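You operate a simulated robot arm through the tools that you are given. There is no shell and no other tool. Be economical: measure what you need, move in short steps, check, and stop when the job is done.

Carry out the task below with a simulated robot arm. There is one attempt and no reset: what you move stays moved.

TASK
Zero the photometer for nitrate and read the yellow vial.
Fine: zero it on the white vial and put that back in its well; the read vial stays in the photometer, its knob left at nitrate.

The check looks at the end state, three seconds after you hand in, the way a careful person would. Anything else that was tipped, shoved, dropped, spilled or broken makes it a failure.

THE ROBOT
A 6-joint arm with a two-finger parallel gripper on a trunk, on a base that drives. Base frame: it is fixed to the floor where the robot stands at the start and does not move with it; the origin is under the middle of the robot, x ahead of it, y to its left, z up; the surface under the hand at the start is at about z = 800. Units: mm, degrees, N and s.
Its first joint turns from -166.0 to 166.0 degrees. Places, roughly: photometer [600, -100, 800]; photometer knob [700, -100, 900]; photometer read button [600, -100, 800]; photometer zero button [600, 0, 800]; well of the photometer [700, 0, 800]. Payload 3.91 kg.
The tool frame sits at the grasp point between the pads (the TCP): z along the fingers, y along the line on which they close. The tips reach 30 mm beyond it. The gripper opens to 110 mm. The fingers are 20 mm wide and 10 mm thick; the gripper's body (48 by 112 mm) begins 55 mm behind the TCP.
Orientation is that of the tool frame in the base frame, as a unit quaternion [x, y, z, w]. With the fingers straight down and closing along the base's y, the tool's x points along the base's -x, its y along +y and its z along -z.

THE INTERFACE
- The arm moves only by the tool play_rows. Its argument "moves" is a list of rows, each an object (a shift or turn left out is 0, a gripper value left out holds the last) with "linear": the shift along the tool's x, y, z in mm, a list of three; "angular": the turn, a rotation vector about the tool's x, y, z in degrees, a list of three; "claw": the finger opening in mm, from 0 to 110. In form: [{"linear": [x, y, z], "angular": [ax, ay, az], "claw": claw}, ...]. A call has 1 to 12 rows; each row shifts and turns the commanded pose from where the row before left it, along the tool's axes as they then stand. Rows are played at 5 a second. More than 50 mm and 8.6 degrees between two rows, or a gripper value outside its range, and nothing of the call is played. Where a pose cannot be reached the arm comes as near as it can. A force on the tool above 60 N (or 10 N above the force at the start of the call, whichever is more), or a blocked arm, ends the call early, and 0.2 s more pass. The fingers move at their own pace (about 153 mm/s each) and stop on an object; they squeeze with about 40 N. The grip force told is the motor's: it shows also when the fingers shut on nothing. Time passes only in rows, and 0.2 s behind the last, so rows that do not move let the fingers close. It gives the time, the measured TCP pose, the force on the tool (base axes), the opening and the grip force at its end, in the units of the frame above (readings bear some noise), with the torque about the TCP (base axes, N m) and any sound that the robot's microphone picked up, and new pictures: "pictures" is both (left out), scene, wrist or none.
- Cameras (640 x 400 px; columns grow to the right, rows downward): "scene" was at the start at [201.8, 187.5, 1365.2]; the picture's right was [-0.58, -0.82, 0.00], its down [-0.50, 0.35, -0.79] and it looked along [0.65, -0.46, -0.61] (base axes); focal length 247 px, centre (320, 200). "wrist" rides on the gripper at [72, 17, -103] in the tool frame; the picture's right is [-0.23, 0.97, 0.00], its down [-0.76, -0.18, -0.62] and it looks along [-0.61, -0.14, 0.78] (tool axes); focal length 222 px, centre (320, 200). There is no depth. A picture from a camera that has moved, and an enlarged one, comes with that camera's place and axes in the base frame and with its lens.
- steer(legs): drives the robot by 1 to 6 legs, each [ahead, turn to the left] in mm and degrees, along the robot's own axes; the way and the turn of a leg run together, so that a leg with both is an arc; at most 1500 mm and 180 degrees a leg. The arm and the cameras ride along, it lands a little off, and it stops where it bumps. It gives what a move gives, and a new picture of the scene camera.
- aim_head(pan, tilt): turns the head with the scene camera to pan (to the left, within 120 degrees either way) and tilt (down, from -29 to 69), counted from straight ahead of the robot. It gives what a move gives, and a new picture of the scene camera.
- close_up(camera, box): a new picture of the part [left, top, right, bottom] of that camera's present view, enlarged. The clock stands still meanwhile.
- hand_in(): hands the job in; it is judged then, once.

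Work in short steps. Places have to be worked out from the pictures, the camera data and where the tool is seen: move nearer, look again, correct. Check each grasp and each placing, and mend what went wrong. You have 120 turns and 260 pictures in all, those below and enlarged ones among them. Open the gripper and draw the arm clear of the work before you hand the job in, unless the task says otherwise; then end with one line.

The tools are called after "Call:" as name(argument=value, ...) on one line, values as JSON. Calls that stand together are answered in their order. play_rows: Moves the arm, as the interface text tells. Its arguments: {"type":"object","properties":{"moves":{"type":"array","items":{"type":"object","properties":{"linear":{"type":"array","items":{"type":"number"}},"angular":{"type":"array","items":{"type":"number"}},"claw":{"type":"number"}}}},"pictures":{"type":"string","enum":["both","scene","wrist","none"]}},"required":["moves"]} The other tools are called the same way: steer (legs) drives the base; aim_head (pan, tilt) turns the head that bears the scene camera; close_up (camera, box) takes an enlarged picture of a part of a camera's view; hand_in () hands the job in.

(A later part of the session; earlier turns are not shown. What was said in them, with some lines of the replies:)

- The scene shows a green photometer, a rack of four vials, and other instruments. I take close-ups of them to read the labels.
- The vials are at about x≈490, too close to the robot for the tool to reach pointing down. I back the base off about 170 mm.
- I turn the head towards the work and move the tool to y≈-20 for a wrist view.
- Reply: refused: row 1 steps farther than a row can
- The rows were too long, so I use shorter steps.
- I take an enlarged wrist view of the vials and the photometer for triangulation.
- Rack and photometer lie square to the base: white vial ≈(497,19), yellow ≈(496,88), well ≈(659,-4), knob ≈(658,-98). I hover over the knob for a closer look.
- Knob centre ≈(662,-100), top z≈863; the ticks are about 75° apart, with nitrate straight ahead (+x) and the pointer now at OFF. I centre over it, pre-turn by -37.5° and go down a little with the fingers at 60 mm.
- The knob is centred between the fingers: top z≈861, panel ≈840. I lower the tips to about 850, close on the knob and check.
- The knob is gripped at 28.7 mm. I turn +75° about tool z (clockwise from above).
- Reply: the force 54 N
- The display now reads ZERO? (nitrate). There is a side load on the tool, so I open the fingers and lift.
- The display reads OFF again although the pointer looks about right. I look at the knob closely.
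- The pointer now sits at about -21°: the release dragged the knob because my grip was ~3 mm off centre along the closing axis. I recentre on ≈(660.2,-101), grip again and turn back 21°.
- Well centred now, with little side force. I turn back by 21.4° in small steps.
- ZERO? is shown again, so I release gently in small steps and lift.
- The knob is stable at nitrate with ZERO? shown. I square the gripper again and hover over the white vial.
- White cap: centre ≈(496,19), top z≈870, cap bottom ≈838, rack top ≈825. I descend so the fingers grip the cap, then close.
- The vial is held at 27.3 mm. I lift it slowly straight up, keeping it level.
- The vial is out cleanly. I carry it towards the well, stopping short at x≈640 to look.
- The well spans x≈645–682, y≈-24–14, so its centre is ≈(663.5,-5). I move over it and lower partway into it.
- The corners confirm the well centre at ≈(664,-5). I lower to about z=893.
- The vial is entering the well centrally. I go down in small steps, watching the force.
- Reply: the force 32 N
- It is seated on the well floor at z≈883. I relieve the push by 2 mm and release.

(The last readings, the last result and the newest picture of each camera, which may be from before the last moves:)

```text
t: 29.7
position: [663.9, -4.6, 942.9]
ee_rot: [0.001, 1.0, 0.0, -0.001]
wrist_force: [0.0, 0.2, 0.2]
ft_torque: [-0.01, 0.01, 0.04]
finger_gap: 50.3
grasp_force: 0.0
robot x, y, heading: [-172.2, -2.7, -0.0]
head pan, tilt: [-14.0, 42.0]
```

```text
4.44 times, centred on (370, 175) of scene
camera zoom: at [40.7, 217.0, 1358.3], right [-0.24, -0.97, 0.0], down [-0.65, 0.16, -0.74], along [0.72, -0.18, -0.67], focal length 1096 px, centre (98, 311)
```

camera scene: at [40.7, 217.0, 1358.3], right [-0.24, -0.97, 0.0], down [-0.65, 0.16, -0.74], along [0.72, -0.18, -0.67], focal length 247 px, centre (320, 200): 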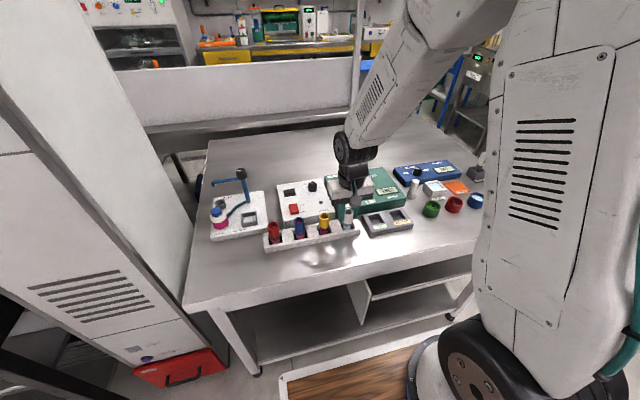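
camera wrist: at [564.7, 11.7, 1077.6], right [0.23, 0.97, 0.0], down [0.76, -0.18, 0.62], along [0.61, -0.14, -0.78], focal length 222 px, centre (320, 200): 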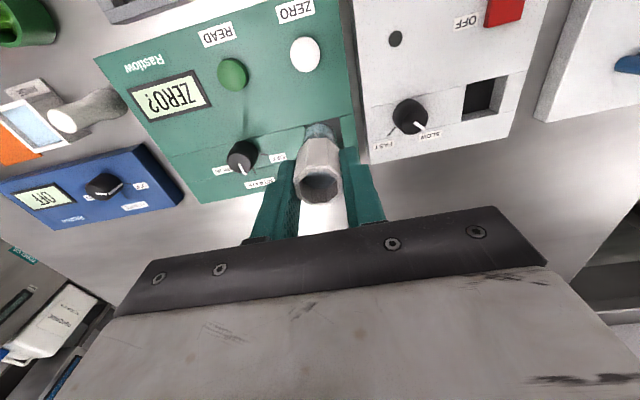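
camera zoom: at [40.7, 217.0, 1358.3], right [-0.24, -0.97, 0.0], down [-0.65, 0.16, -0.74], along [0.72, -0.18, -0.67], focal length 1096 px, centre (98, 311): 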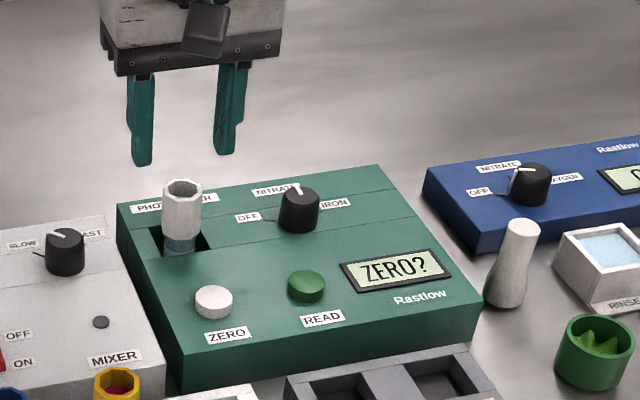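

The white vial stands in the well. The ZERO button is at ≈(583,-5), top z≈848: I move over it with the fingers closed.

Call:
play_rows(moves=[{"linear": [27, 0, 0]}, {"linear": [27, 0, 0], "claw": 0}, {"linear": [27, -0.5, 0]}, {"linear": [0, 0, 25]}, {"linear": [0, 0, 25]}, {}], pictures="wrist")

Call:
close_up(camera="scene", box=[310, 130, 430, 220])

```text
t: 31.1
position: [582.6, -5.7, 892.3]
ee_rot: [0.001, 1.0, 0.0, 0.0]
wrist_force: [0.1, -0.2, -0.5]
ft_torque: [0.0, -0.01, -0.05]
finger_gap: 0.0
grasp_force: 38.3
robot x, y, heading: [-170.5, 2.4, -0.2]
head pan, tilt: [-14.0, 42.0]
camera wrist: at [510.6, 11.4, 994.8], right [0.23, 0.97, 0.0], down [0.76, -0.18, 0.62], along [0.61, -0.14, -0.78], focal length 222 px, centre (320, 200)
```

wrist: 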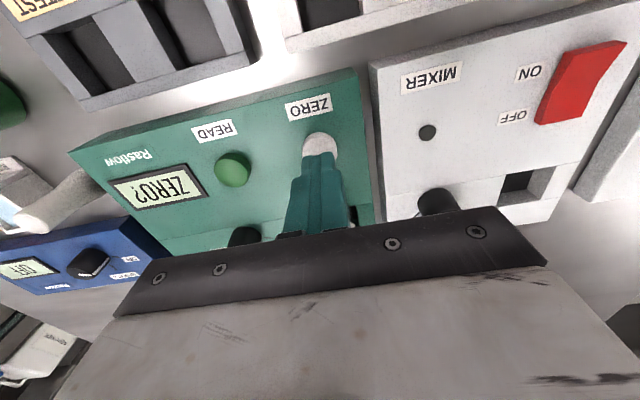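

```text
4.44 times, centred on (370, 175) of scene
camera zoom: at [40.6, 217.0, 1358.3], right [-0.24, -0.97, 0.0], down [-0.65, 0.16, -0.74], along [0.72, -0.18, -0.67], focal length 1096 px, centre (98, 311)
```

zoom: 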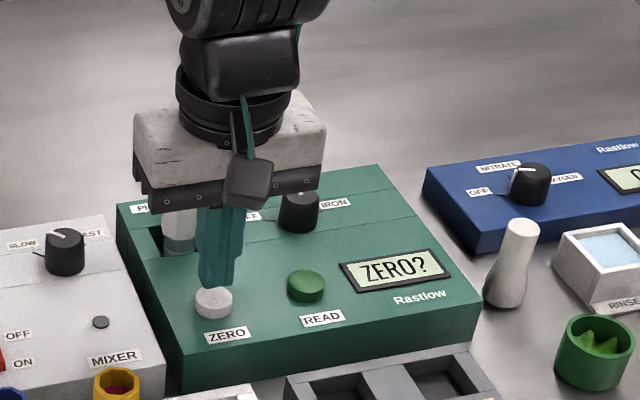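

The fingertips are right above the ZERO button. I press down in small steps.

Call:
play_rows(moves=[{"linear": [0, 0, 6]}, {"linear": [0, 0, 4]}, {"linear": [0, 0, 3]}, {"linear": [0, 0, 3]}, {}], pictures="none")

Call:
close_up(camera="scene", box=[310, 130, 430, 220])

```text
t: 32.3
position: [581.4, -5.8, 876.9]
ee_rot: [0.001, 1.0, 0.0, 0.0]
wrist_force: [-1.1, -0.6, 3.1]
ft_torque: [-0.04, 0.03, 0.0]
finger_gap: 0.0
grasp_force: 37.9
robot x, y, heading: [-170.7, 1.6, -0.1]
head pan, tilt: [-14.0, 42.0]
heard: click
```

```text
4.44 times, centred on (370, 175) of scene
camera zoom: at [40.6, 217.0, 1358.3], right [-0.24, -0.97, 0.0], down [-0.65, 0.16, -0.74], along [0.72, -0.18, -0.67], focal length 1096 px, centre (98, 311)
```

zoom: 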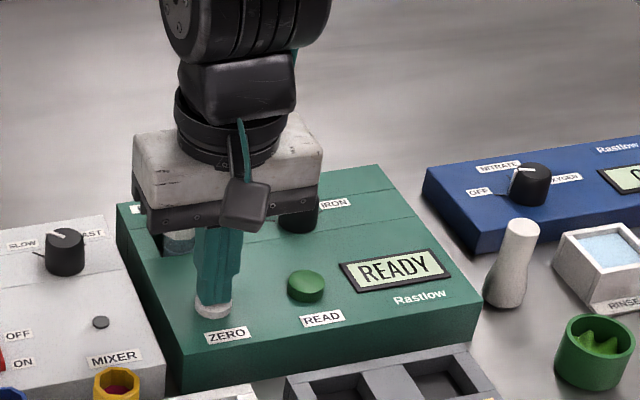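

It clicked and the display reads READY. I lift off and go back to pick up the white vial at ≈(663,-5.5).

Call:
play_rows(moves=[{"linear": [0, 0, -20]}, {"linear": [0, 0, -48]}, {"linear": [-27, 0, 0], "claw": 50}, {"linear": [-27, 0, 0]}, {"linear": [-27.5, 0, 0]}, {}, {"linear": [0, 0, 30]}, {"linear": [0, 0, 20]}, {"linear": [0, 0, 11]}, {"claw": 30}, {"claw": 20}, {}])

Call:
close_up(camera="scene", box=[310, 130, 430, 220])

```text
t: 34.9
position: [664.2, -6.0, 883.6]
ee_rot: [0.0, 1.0, 0.0, 0.0]
wrist_force: [-0.2, 0.2, -0.8]
ft_torque: [-0.01, 0.01, 0.01]
finger_gap: 26.9
grasp_force: 39.4
robot x, y, heading: [-170.4, 2.4, -0.1]
head pan, tilt: [-14.0, 42.0]
camera scene: at [40.7, 217.0, 1358.3], right [-0.24, -0.97, 0.0], down [-0.65, 0.16, -0.74], along [0.72, -0.18, -0.67], focal length 247 px, centre (320, 200)
camera wrist: at [592.0, 11.7, 986.5], right [0.23, 0.97, 0.0], down [0.76, -0.18, 0.62], along [0.61, -0.14, -0.78], focal length 222 px, centre (320, 200)
```

scene: 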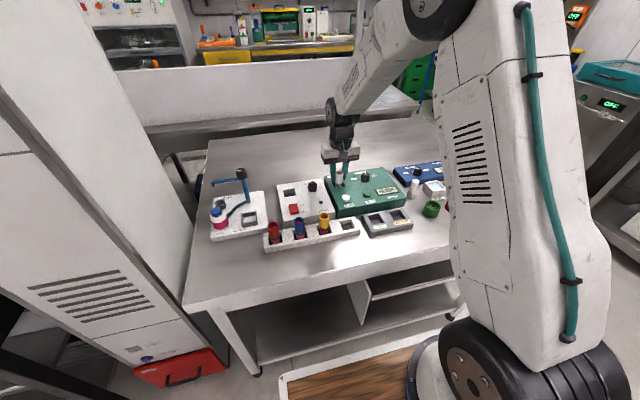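
wrist: 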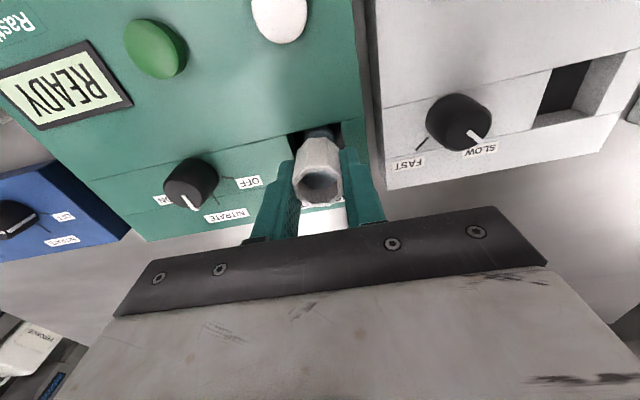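

```text
4.44 times, centred on (370, 175) of scene
camera zoom: at [40.7, 217.0, 1358.3], right [-0.24, -0.97, 0.0], down [-0.65, 0.16, -0.74], along [0.72, -0.18, -0.67], focal length 1096 px, centre (98, 311)
```

zoom: 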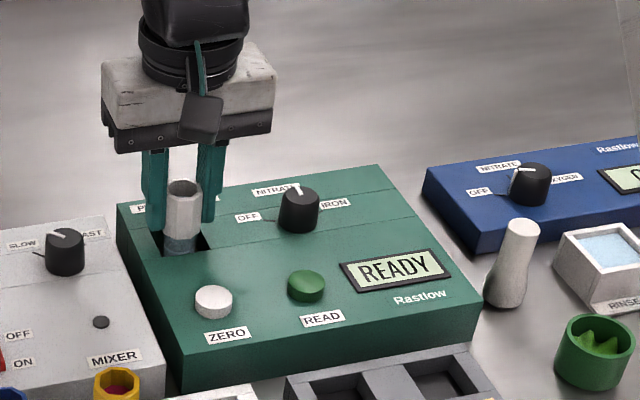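

The vial is gripped. I lift it straight up.

Call:
play_rows(moves=[{"linear": [0, 0, -6]}, {"linear": [0, 0, -14]}, {"linear": [0, 0, -18]}, {"linear": [0, 0, -18]}, {"linear": [0, 0, -18]}, {"linear": [0, 0, -18]}, {"linear": [0, 0, -8]}, {}], pictures="none")

Call:
play_rows(moves=[{"linear": [10, 1, 0]}, {"linear": [20, 3, 0]}, {"linear": [20, 3, 0]}, {"linear": [20, 3, 0]}, {"linear": [20, 3, 0]}, {"linear": [20, 3, 0]}, {"linear": [20, 3, 0]}, {"linear": [20, 3, 0]}, {"linear": [12, 2, 0]}, {"linear": [6, 0.8, 0]}, {}, {}], pictures="wrist")

Call:
close_up(camera="wrist", box=[220, 60, 420, 185])

```text
t: 36.7
position: [664.7, -6.2, 984.1]
ee_rot: [0.001, 1.0, 0.0, 0.0]
wrist_force: [-0.2, 0.3, -0.3]
ft_torque: [0.05, 0.02, -0.01]
finger_gap: 27.0
grasp_force: 40.1
robot x, y, heading: [-168.6, -4.1, -0.3]
head pan, tilt: [-14.0, 42.0]
```

```text
t: 39.3
position: [497.4, 19.6, 983.6]
ee_rot: [0.001, 1.0, 0.0, 0.0]
wrist_force: [0.2, -0.5, -0.7]
ft_torque: [0.01, -0.04, 0.01]
finger_gap: 26.9
grasp_force: 39.8
robot x, y, heading: [-172.8, -2.4, 0.0]
head pan, tilt: [-14.0, 42.0]
camera wrist: at [424.5, 36.8, 1086.3], right [0.23, 0.97, 0.0], down [0.76, -0.18, 0.62], along [0.61, -0.14, -0.78], focal length 222 px, centre (320, 200)
```

wrist: 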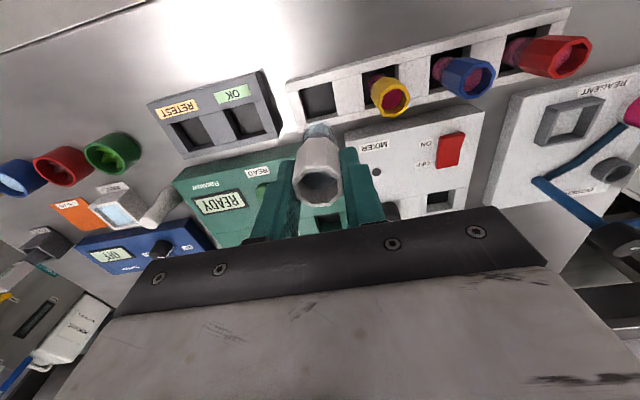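

```text
3.20 times, centred on (320, 122) of wrist
camera zoom: at [424.5, 36.8, 1086.3], right [0.23, 0.97, 0.0], down [0.76, -0.18, 0.62], along [0.61, -0.14, -0.78], focal length 711 px, centre (320, 448)
```

zoom: 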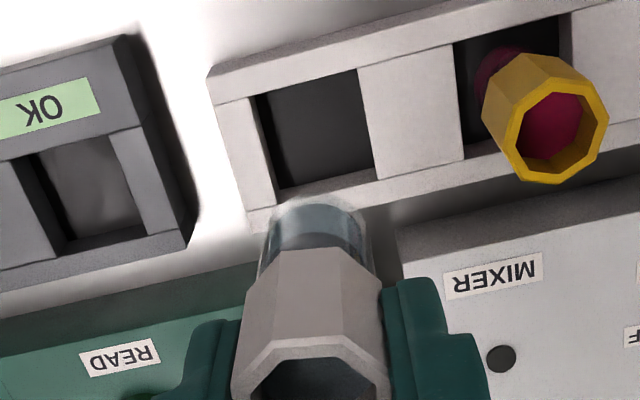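

The rack well spans x≈475–508, y≈2–38. I shift 4 mm back to centre, then lower to just above it and look.

Call:
play_rows(moves=[{"linear": [3.8, 0, 0]}, {"linear": [0, 0, 16]}, {"linear": [0, 0, 18]}, {"linear": [0, 0, 18]}, {"linear": [0, 0, 16]}, {"linear": [0, 0, 8]}, {}], pictures="none")

Call:
close_up(camera="wrist", box=[220, 60, 420, 185])

Call:
close_up(camera="scene", box=[290, 180, 410, 270])

```text
t: 40.9
position: [492.5, 20.2, 907.5]
ee_rot: [0.001, 1.0, 0.0, 0.0]
wrist_force: [-0.7, 0.6, 0.7]
ft_torque: [0.03, 0.0, 0.01]
finger_gap: 27.2
grasp_force: 40.5
robot x, y, heading: [-172.4, -4.5, -0.1]
head pan, tilt: [-14.0, 42.0]
```

```text
3.20 times, centred on (320, 122) of wrist
camera zoom: at [420.5, 37.2, 1010.2], right [0.23, 0.97, 0.0], down [0.76, -0.18, 0.62], along [0.61, -0.14, -0.78], focal length 711 px, centre (320, 448)
```

zoom: 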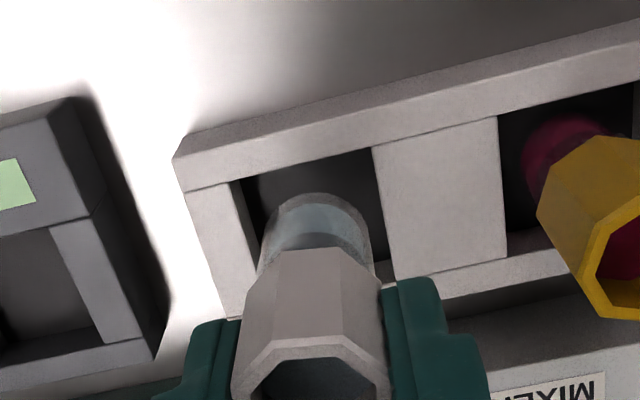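

```text
4.44 times, centred on (350, 225) of scene
camera zoom: at [40.7, 217.0, 1358.3], right [-0.24, -0.97, 0.0], down [-0.65, 0.16, -0.74], along [0.72, -0.18, -0.67], focal length 1096 px, centre (187, 89)
```

zoom: 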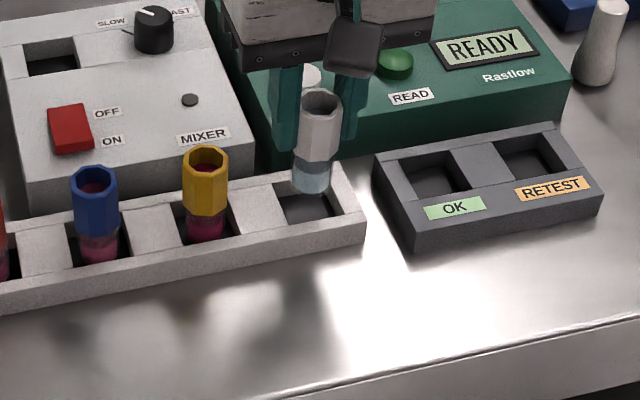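

The vial is centred over the rack well. I lower it in.

Call:
play_rows(moves=[{"linear": [0, 0, 10]}, {"linear": [0, 0, 10]}, {"linear": [0, 0, 8]}, {"linear": [0, 0, 3]}, {"linear": [0, 0, 3]}, {}], pictures="none")

```text
t: 42.3
position: [492.7, 19.8, 873.4]
ee_rot: [0.001, 1.0, 0.0, 0.0]
wrist_force: [-0.8, 0.1, -0.7]
ft_torque: [-0.01, 0.02, 0.02]
finger_gap: 27.2
grasp_force: 39.8
robot x, y, heading: [-171.1, 1.2, -0.2]
head pan, tilt: [-14.0, 42.0]
```

There is no contact yet, so I continue in 1 mm steps.

Call:
play_rows(moves=[{"linear": [0, 0, 1]}, {"linear": [0, 0, 1]}, {}], pictures="none")

```text
t: 43.1
position: [491.8, 19.8, 871.1]
ee_rot: [0.001, 1.0, 0.0, 0.0]
wrist_force: [-0.8, 0.8, -0.6]
ft_torque: [-0.03, -0.03, -0.03]
finger_gap: 27.2
grasp_force: 40.1
robot x, y, heading: [-170.0, -0.7, 0.1]
head pan, tilt: [-14.0, 42.0]
```

Call:
play_rows(moves=[{"linear": [0, 0, 1]}, {"linear": [0, 0, 1]}, {}], pictures="none")

Call:
close_up(camera="scene", box=[290, 180, 410, 270])

```text
t: 43.9
position: [492.4, 19.1, 870.5]
ee_rot: [0.001, 1.0, 0.0, 0.002]
wrist_force: [-3.5, -0.9, 31.0]
ft_torque: [-0.07, 0.45, -0.01]
finger_gap: 27.2
grasp_force: 39.8
robot x, y, heading: [-169.3, -1.9, -0.2]
head pan, tilt: [-14.0, 42.0]
```

```text
4.44 times, centred on (350, 225) of scene
camera zoom: at [39.6, 217.0, 1358.4], right [-0.24, -0.97, 0.0], down [-0.65, 0.16, -0.74], along [0.72, -0.18, -0.67], focal length 1096 px, centre (187, 89)
```

zoom: 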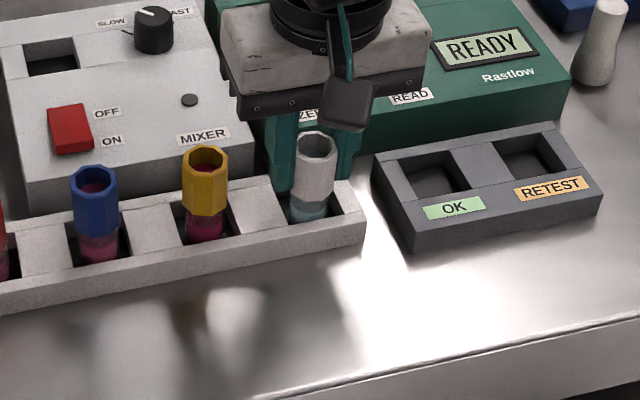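

It has made contact with the rack floor. I relieve 1.5 mm, release and lift.

Call:
play_rows(moves=[{"linear": [0, 0, -1.5]}, {}, {"claw": 30}, {"claw": 36}, {"claw": 54}, {"linear": [0, 0, -20]}, {"linear": [0, 0, -45]}, {"linear": [0, 0, -35]}, {}], pictures="wrist")

Call:
close_up(camera="scene", box=[260, 180, 420, 280])

Call:
close_up(camera="wrist", box=[270, 60, 470, 185])

```text
t: 45.9
position: [493.2, 21.4, 971.5]
ee_rot: [0.001, 1.0, 0.0, 0.0]
wrist_force: [0.1, -0.2, 0.0]
ft_torque: [-0.02, 0.02, 0.01]
finger_gap: 54.0
grasp_force: 0.1
robot x, y, heading: [-170.0, 1.9, 0.0]
head pan, tilt: [-14.0, 42.0]
camera wrist: at [421.2, 37.8, 1074.5], right [0.23, 0.97, 0.0], down [0.76, -0.18, 0.62], along [0.61, -0.14, -0.78], focal length 222 px, centre (320, 200)
```

wrist: 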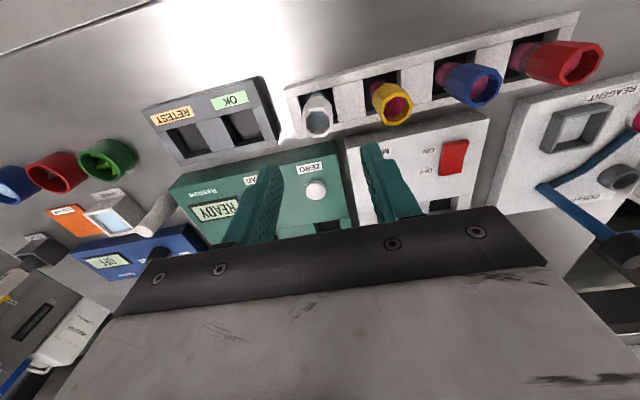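

```text
4.00 times, centred on (340, 230) of scene
camera zoom: at [40.7, 217.0, 1358.3], right [-0.24, -0.97, 0.0], down [-0.65, 0.16, -0.74], along [0.72, -0.18, -0.67], focal length 987 px, centre (240, 80)
```

zoom: 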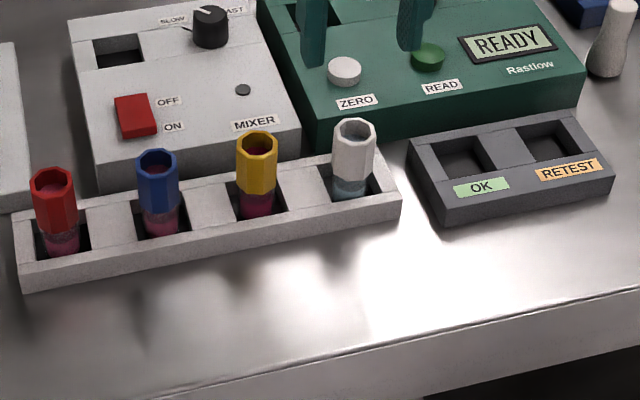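

```text
3.20 times, centred on (370, 122) of wrist
camera zoom: at [421.2, 37.8, 1074.5], right [0.23, 0.97, 0.0], down [0.76, -0.18, 0.62], along [0.61, -0.14, -0.78], focal length 711 px, centre (160, 448)
```

zoom: 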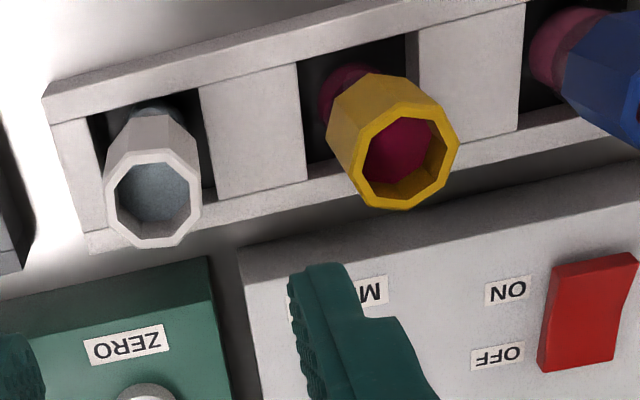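

The white vial is back upright in its well. I move over the yellow vial at ≈(496,89).

Call:
play_rows(moves=[{"linear": [4, 34, 0]}, {"linear": [3, 34.5, 0]}, {"linear": [0, 0, 20]}, {}], pictures="none")

Call:
close_up(camera="wrist", box=[220, 40, 420, 165])

```text
t: 46.9
position: [486.3, 88.5, 951.0]
ee_rot: [0.001, 1.0, 0.0, -0.001]
wrist_force: [-0.3, 0.7, 0.0]
ft_torque: [-0.01, 0.01, -0.04]
finger_gap: 54.2
grasp_force: 0.1
robot x, y, heading: [-172.5, -0.8, 0.2]
head pan, tilt: [-14.0, 42.0]
```

```text
3.20 times, centred on (320, 102) of wrist
camera zoom: at [413.4, 105.7, 1053.8], right [0.23, 0.97, 0.0], down [0.76, -0.18, 0.62], along [0.61, -0.14, -0.78], focal length 711 px, centre (320, 512)
```

zoom: 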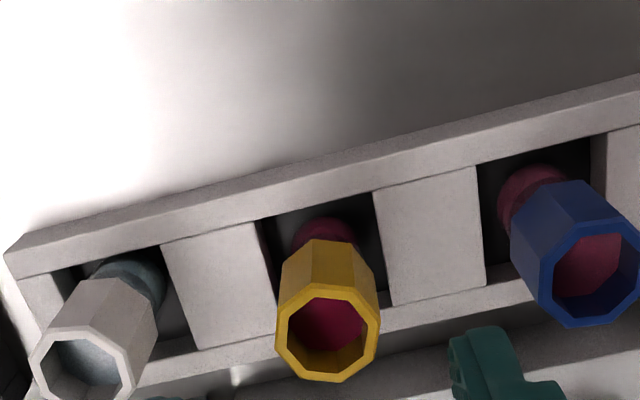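

Yellow cap centre ≈(496.7,88.2). I descend and grip it.

Call:
play_rows(moves=[{"linear": [-10.3, -0.2, 20]}, {"linear": [0, 0, 27]}, {"linear": [0, 0, 18]}, {"linear": [0, 0, 12]}, {}, {"claw": 36}, {"claw": 30}, {"claw": 20}, {}], pictures="wrist")

Call:
play_rows(moves=[{"linear": [0, 0, -6]}, {"linear": [0, 0, -14]}, {"linear": [0, 0, -18]}, {"linear": [0, 0, -18]}, {"linear": [0, 0, -18]}, {"linear": [0, 0, -18]}, {"linear": [0, 0, -16]}, {}], pictures="none")

Call:
close_up(camera="scene", box=[260, 160, 420, 280])

```text
t: 48.9
position: [496.1, 88.6, 873.9]
ee_rot: [0.001, 1.0, 0.0, 0.0]
wrist_force: [-0.1, 0.9, 0.2]
ft_torque: [-0.04, -0.01, -0.02]
finger_gap: 27.6
grasp_force: 39.8
robot x, y, heading: [-170.5, 1.7, -0.2]
head pan, tilt: [-14.0, 42.0]
camera wrist: at [423.8, 105.0, 977.4], right [0.23, 0.97, 0.0], down [0.76, -0.18, 0.62], along [0.61, -0.14, -0.78], focal length 222 px, centre (320, 200)
```

wrist: 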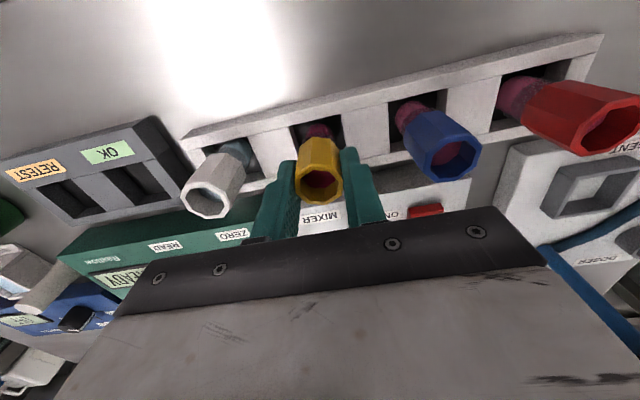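

```text
t: 50.7
position: [495.4, 87.7, 982.2]
ee_rot: [0.001, 1.0, 0.0, -0.001]
wrist_force: [0.7, -0.3, 0.0]
ft_torque: [-0.02, -0.02, 0.02]
finger_gap: 27.3
grasp_force: 39.6
robot x, y, heading: [-172.4, -2.7, 0.2]
head pan, tilt: [-14.0, 42.0]
```

```text
3.33 times, centred on (340, 220) of scene
camera zoom: at [40.7, 217.0, 1358.3], right [-0.24, -0.97, 0.0], down [-0.65, 0.16, -0.74], along [0.72, -0.18, -0.67], focal length 822 px, centre (253, 133)
```

zoom: 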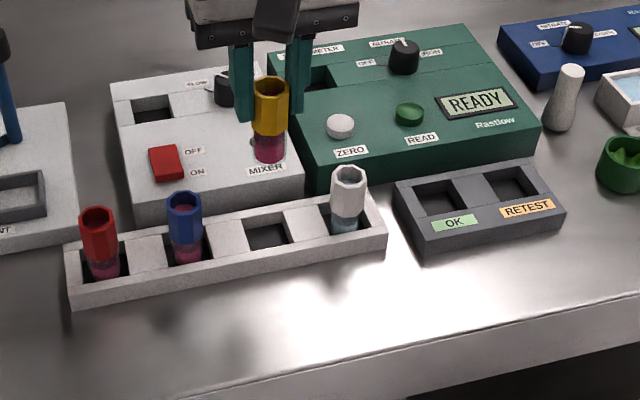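

The yellow vial is held. I carry it over the photometer well.

Call:
play_rows(moves=[{"linear": [-8.5, -4.7, 0]}, {"linear": [-17, -9.3, 0]}, {"linear": [-17, -9.3, 0]}, {"linear": [-17, -9.3, 0]}, {"linear": [-17, -9.3, 0]}, {"linear": [-17, -9.3, 0]}, {"linear": [-17, -9.3, 0]}, {"linear": [-17, -9.3, 0]}, {"linear": [-17, -9.3, 0]}, {"linear": [-16, -9, 0]}, {"linear": [-8, -4.6, 0]}, {}], pictures="none")

Call:
play_rows(moves=[{"linear": [0, 0, 12]}, {"linear": [0, 0, 15]}, {"linear": [0, 0, 15]}, {}], pictures="none")

Call:
close_up(camera="wrist", box=[220, 60, 420, 185])

Call:
close_up(camera="scene", box=[310, 130, 430, 220])

```text
t: 53.3
position: [664.7, -4.4, 980.7]
ee_rot: [0.0, 1.0, 0.0, 0.0]
wrist_force: [0.7, -0.8, -1.3]
ft_torque: [0.02, 0.02, -0.01]
finger_gap: 27.0
grasp_force: 40.5
robot x, y, heading: [-170.4, -1.2, -0.2]
head pan, tilt: [-14.0, 42.0]
```

```text
t: 54.3
position: [664.5, -4.1, 940.6]
ee_rot: [0.001, 1.0, 0.0, 0.0]
wrist_force: [0.0, 1.4, -0.3]
ft_torque: [0.0, -0.02, -0.02]
finger_gap: 27.3
grasp_force: 39.8
robot x, y, heading: [-172.9, -0.5, 0.1]
head pan, tilt: [-14.0, 42.0]
```

```text
3.20 times, centred on (320, 122) of wrist
camera zoom: at [592.2, 12.3, 1042.9], right [0.23, 0.97, 0.0], down [0.76, -0.18, 0.62], along [0.61, -0.14, -0.78], focal length 711 px, centre (320, 448)
```

zoom: 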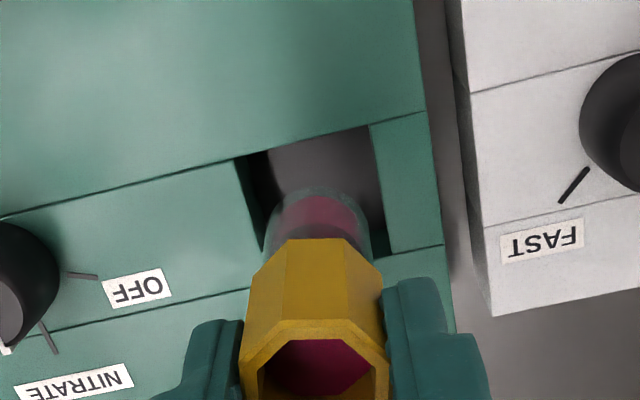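

```text
4.44 times, centred on (370, 175) of scene
camera zoom: at [40.7, 217.0, 1358.3], right [-0.24, -0.97, 0.0], down [-0.65, 0.16, -0.74], along [0.72, -0.18, -0.67], focal length 1096 px, centre (98, 311)
```

zoom: 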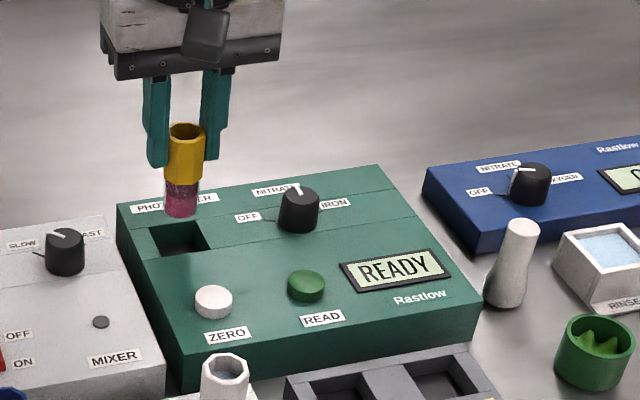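

The geometry matches the first insertion. I lower to near the floor, with the last steps small.

Call:
play_rows(moves=[{"linear": [0, -0.4, 12]}, {"linear": [0, 0, 12]}, {"linear": [0, 0, 12]}, {"linear": [0, 0, 10]}, {"linear": [0, 0, 6]}, {"linear": [0, 0, 3]}, {}], pictures="none")

```text
t: 55.9
position: [663.8, -4.6, 887.3]
ee_rot: [0.001, 1.0, 0.001, 0.002]
wrist_force: [5.5, 0.3, 30.8]
ft_torque: [-0.01, -0.22, -0.08]
finger_gap: 27.1
grasp_force: 40.3
robot x, y, heading: [-173.8, 0.4, 0.0]
head pan, tilt: [-14.0, 42.0]
```

Contact at 887 matches the 13 mm difference between the two floors. I check visually before releasing.

Call:
close_up(camera="scene", box=[310, 130, 430, 220])

Call:
close_up(camera="wrist", box=[220, 60, 420, 185])

```text
4.44 times, centred on (370, 175) of scene
camera zoom: at [39.7, 217.0, 1358.4], right [-0.24, -0.97, 0.0], down [-0.65, 0.16, -0.74], along [0.72, -0.18, -0.67], focal length 1096 px, centre (98, 311)
```

zoom: 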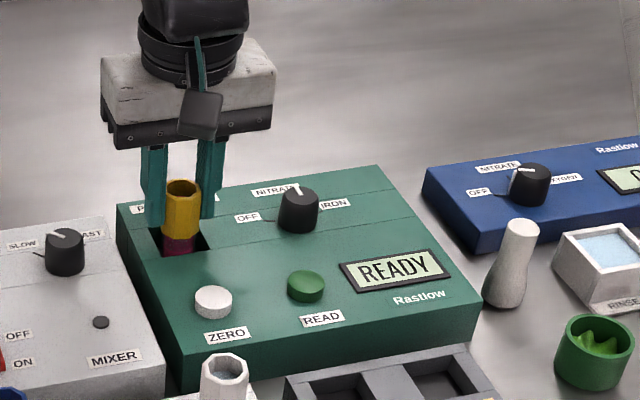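

```text
3.20 times, centred on (320, 122) of wrist
camera zoom: at [591.9, 12.0, 989.8], right [0.23, 0.97, 0.0], down [0.76, -0.18, 0.63], along [0.61, -0.14, -0.78], focal length 711 px, centre (320, 448)
```

zoom: 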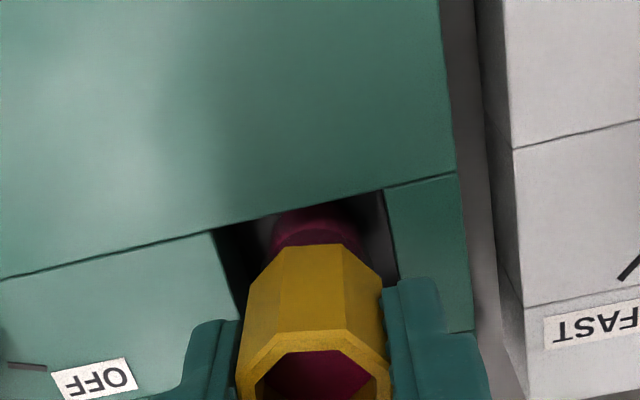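

It is seated at the same height as the white one was. I relieve, release and lift.

Call:
play_rows(moves=[{"linear": [0, 0, -1.8]}, {}, {"claw": 30}, {"claw": 36}, {"claw": 52}, {"linear": [0, 0, -20]}, {"linear": [0, 0, -38]}, {}], pictures="none")

Call:
close_up(camera="scene", box=[310, 130, 430, 220])

```text
t: 57.7
position: [663.6, -4.0, 945.3]
ee_rot: [0.002, 1.0, 0.0, 0.0]
wrist_force: [-0.1, -0.5, 1.1]
ft_torque: [-0.01, 0.03, 0.0]
finger_gap: 52.1
grasp_force: 0.0
robot x, y, heading: [-170.6, -1.6, 0.2]
head pan, tilt: [-14.0, 42.0]
```

```text
4.44 times, centred on (370, 175) of scene
camera zoom: at [40.7, 217.0, 1358.2], right [-0.24, -0.97, 0.0], down [-0.65, 0.16, -0.74], along [0.72, -0.18, -0.67], focal length 1096 px, centre (98, 311)
```

zoom: 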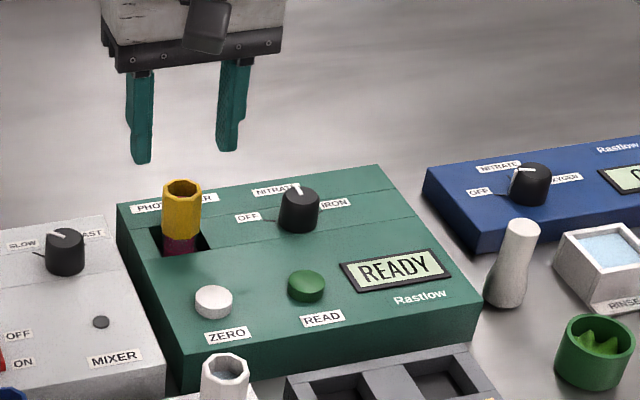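

The yellow vial stands in the well and READY is still shown. I move over READ at ≈(582,-74) with the fingers closed.

Call:
play_rows(moves=[{"linear": [27, -20, 0]}, {"linear": [27.3, -25, 0], "claw": 0}, {"linear": [27.3, -24.8, 0]}, {"linear": [0, 0, 25]}, {"linear": [0, 0, 28]}, {}], pictures="none")

Call:
close_up(camera="scene", box=[310, 130, 430, 220])

Call:
close_up(camera="wrist", box=[220, 80, 420, 205])

```text
t: 59.1
position: [583.0, -75.0, 892.3]
ee_rot: [0.0, 1.0, 0.001, 0.0]
wrist_force: [-0.2, 0.0, -0.3]
ft_torque: [0.04, 0.01, -0.02]
finger_gap: 0.0
grasp_force: 37.3
robot x, y, heading: [-171.6, -1.0, 0.2]
head pan, tilt: [-14.0, 42.0]
```

```text
4.44 times, centred on (370, 175) of scene
camera zoom: at [40.6, 217.0, 1358.3], right [-0.24, -0.97, 0.0], down [-0.65, 0.16, -0.74], along [0.72, -0.18, -0.67], focal length 1096 px, centre (98, 311)
```

zoom: 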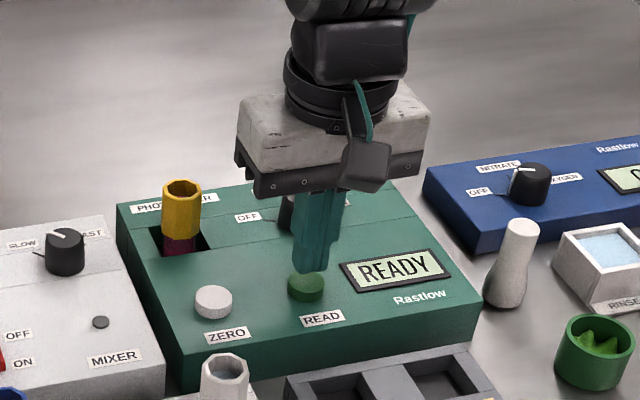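

```text
3.20 times, centred on (320, 142) of wrist
camera zoom: at [509.8, -57.9, 994.8], right [0.23, 0.97, 0.0], down [0.76, -0.18, 0.62], along [0.61, -0.14, -0.78], focal length 711 px, centre (320, 384)
```

zoom: 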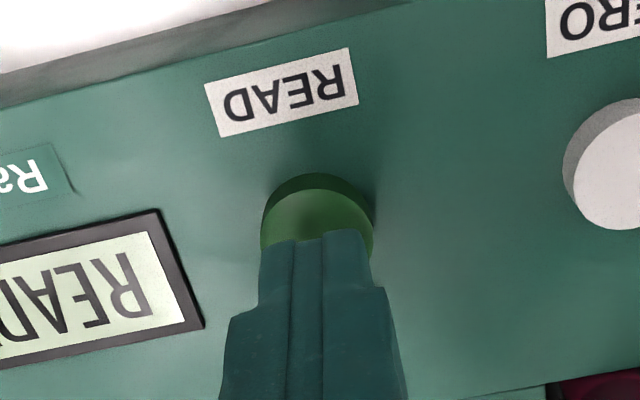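

The fingertips are over the READ button, so I press it in small steps.

Call:
play_rows(moves=[{"linear": [0, 0, 6]}, {"linear": [0, 0, 4]}, {"linear": [0, 0, 3]}, {"linear": [0, 0, 3]}, {}], pictures="none")

Call:
close_up(camera="scene", box=[310, 130, 430, 220])

```text
t: 60.3
position: [581.7, -75.7, 876.1]
ee_rot: [0.002, 1.0, 0.0, 0.0]
wrist_force: [-1.0, 2.0, 2.5]
ft_torque: [0.06, 0.02, 0.01]
finger_gap: 0.1
grasp_force: 37.6
robot x, y, heading: [-167.6, -3.2, -0.1]
head pan, tilt: [-14.0, 42.0]
heard: click
```

```text
4.44 times, centred on (370, 175) of scene
camera zoom: at [40.6, 217.1, 1358.3], right [-0.24, -0.97, 0.0], down [-0.65, 0.16, -0.74], along [0.72, -0.18, -0.67], focal length 1096 px, centre (98, 311)
```

zoom: 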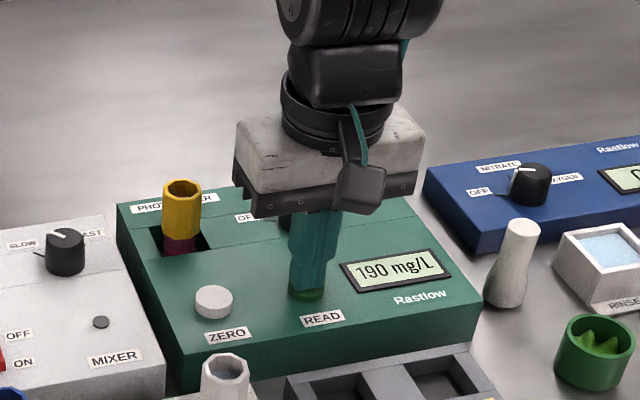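

It clicked and the display shows 190 mg/L. I lift straight up, open the gripper and draw clear.

Call:
play_rows(moves=[{"linear": [0, 0, -20]}, {"linear": [0, 0, -45]}, {"linear": [0, 0, -48], "claw": 60}, {"linear": [0, 0, -48], "claw": 110}, {"linear": [0, 0, -48]}, {"linear": [0, -45, 0]}, {"linear": [0, -45, 0]}, {}], pictures="scene")

Call:
close_up(camera="scene", box=[250, 140, 450, 265])

```text
t: 62.1
position: [582.0, -165.0, 1086.1]
ee_rot: [0.001, 1.0, 0.0, -0.001]
wrist_force: [0.5, -0.7, 0.6]
ft_torque: [-0.01, -0.05, 0.02]
finger_gap: 110.0
grasp_force: 0.1
robot x, y, heading: [-172.8, -1.3, -0.2]
head pan, tilt: [-14.0, 42.0]
camera scene: at [40.6, 217.0, 1358.3], right [-0.24, -0.97, 0.0], down [-0.65, 0.16, -0.74], along [0.72, -0.18, -0.67], focal length 247 px, centre (320, 200)
```

scene: 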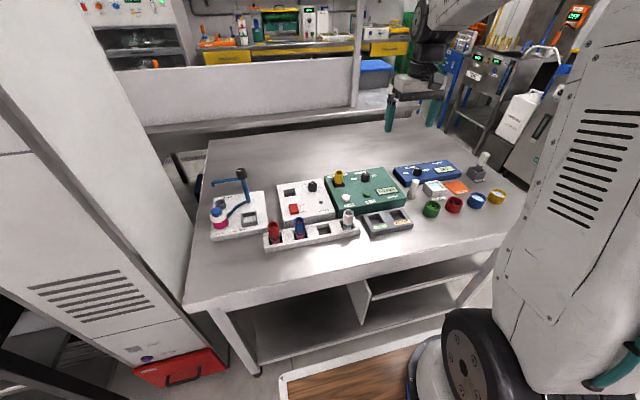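

```text
3.20 times, centred on (350, 202) of scene
camera zoom: at [40.6, 217.0, 1358.3], right [-0.24, -0.97, 0.0], down [-0.65, 0.16, -0.74], along [0.72, -0.18, -0.67], focal length 789 px, centre (224, 192)
```

zoom: 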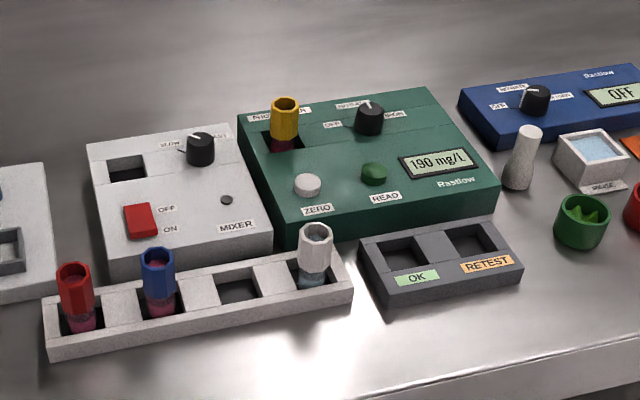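

The display holds 190 mg/L, the knob is at nitrate, the white vial is in its rack well and the yellow one is in the photometer. The arm is clear, so I hand in.

Call:
hand_in()

```text
The job is handed in.
```

I zeroed the photometer for nitrate on the white vial and read the yellow vial at 190 mg/L. The white vial is back in its rack well, the yellow vial is still in the photometer, and the knob is at nitrate.
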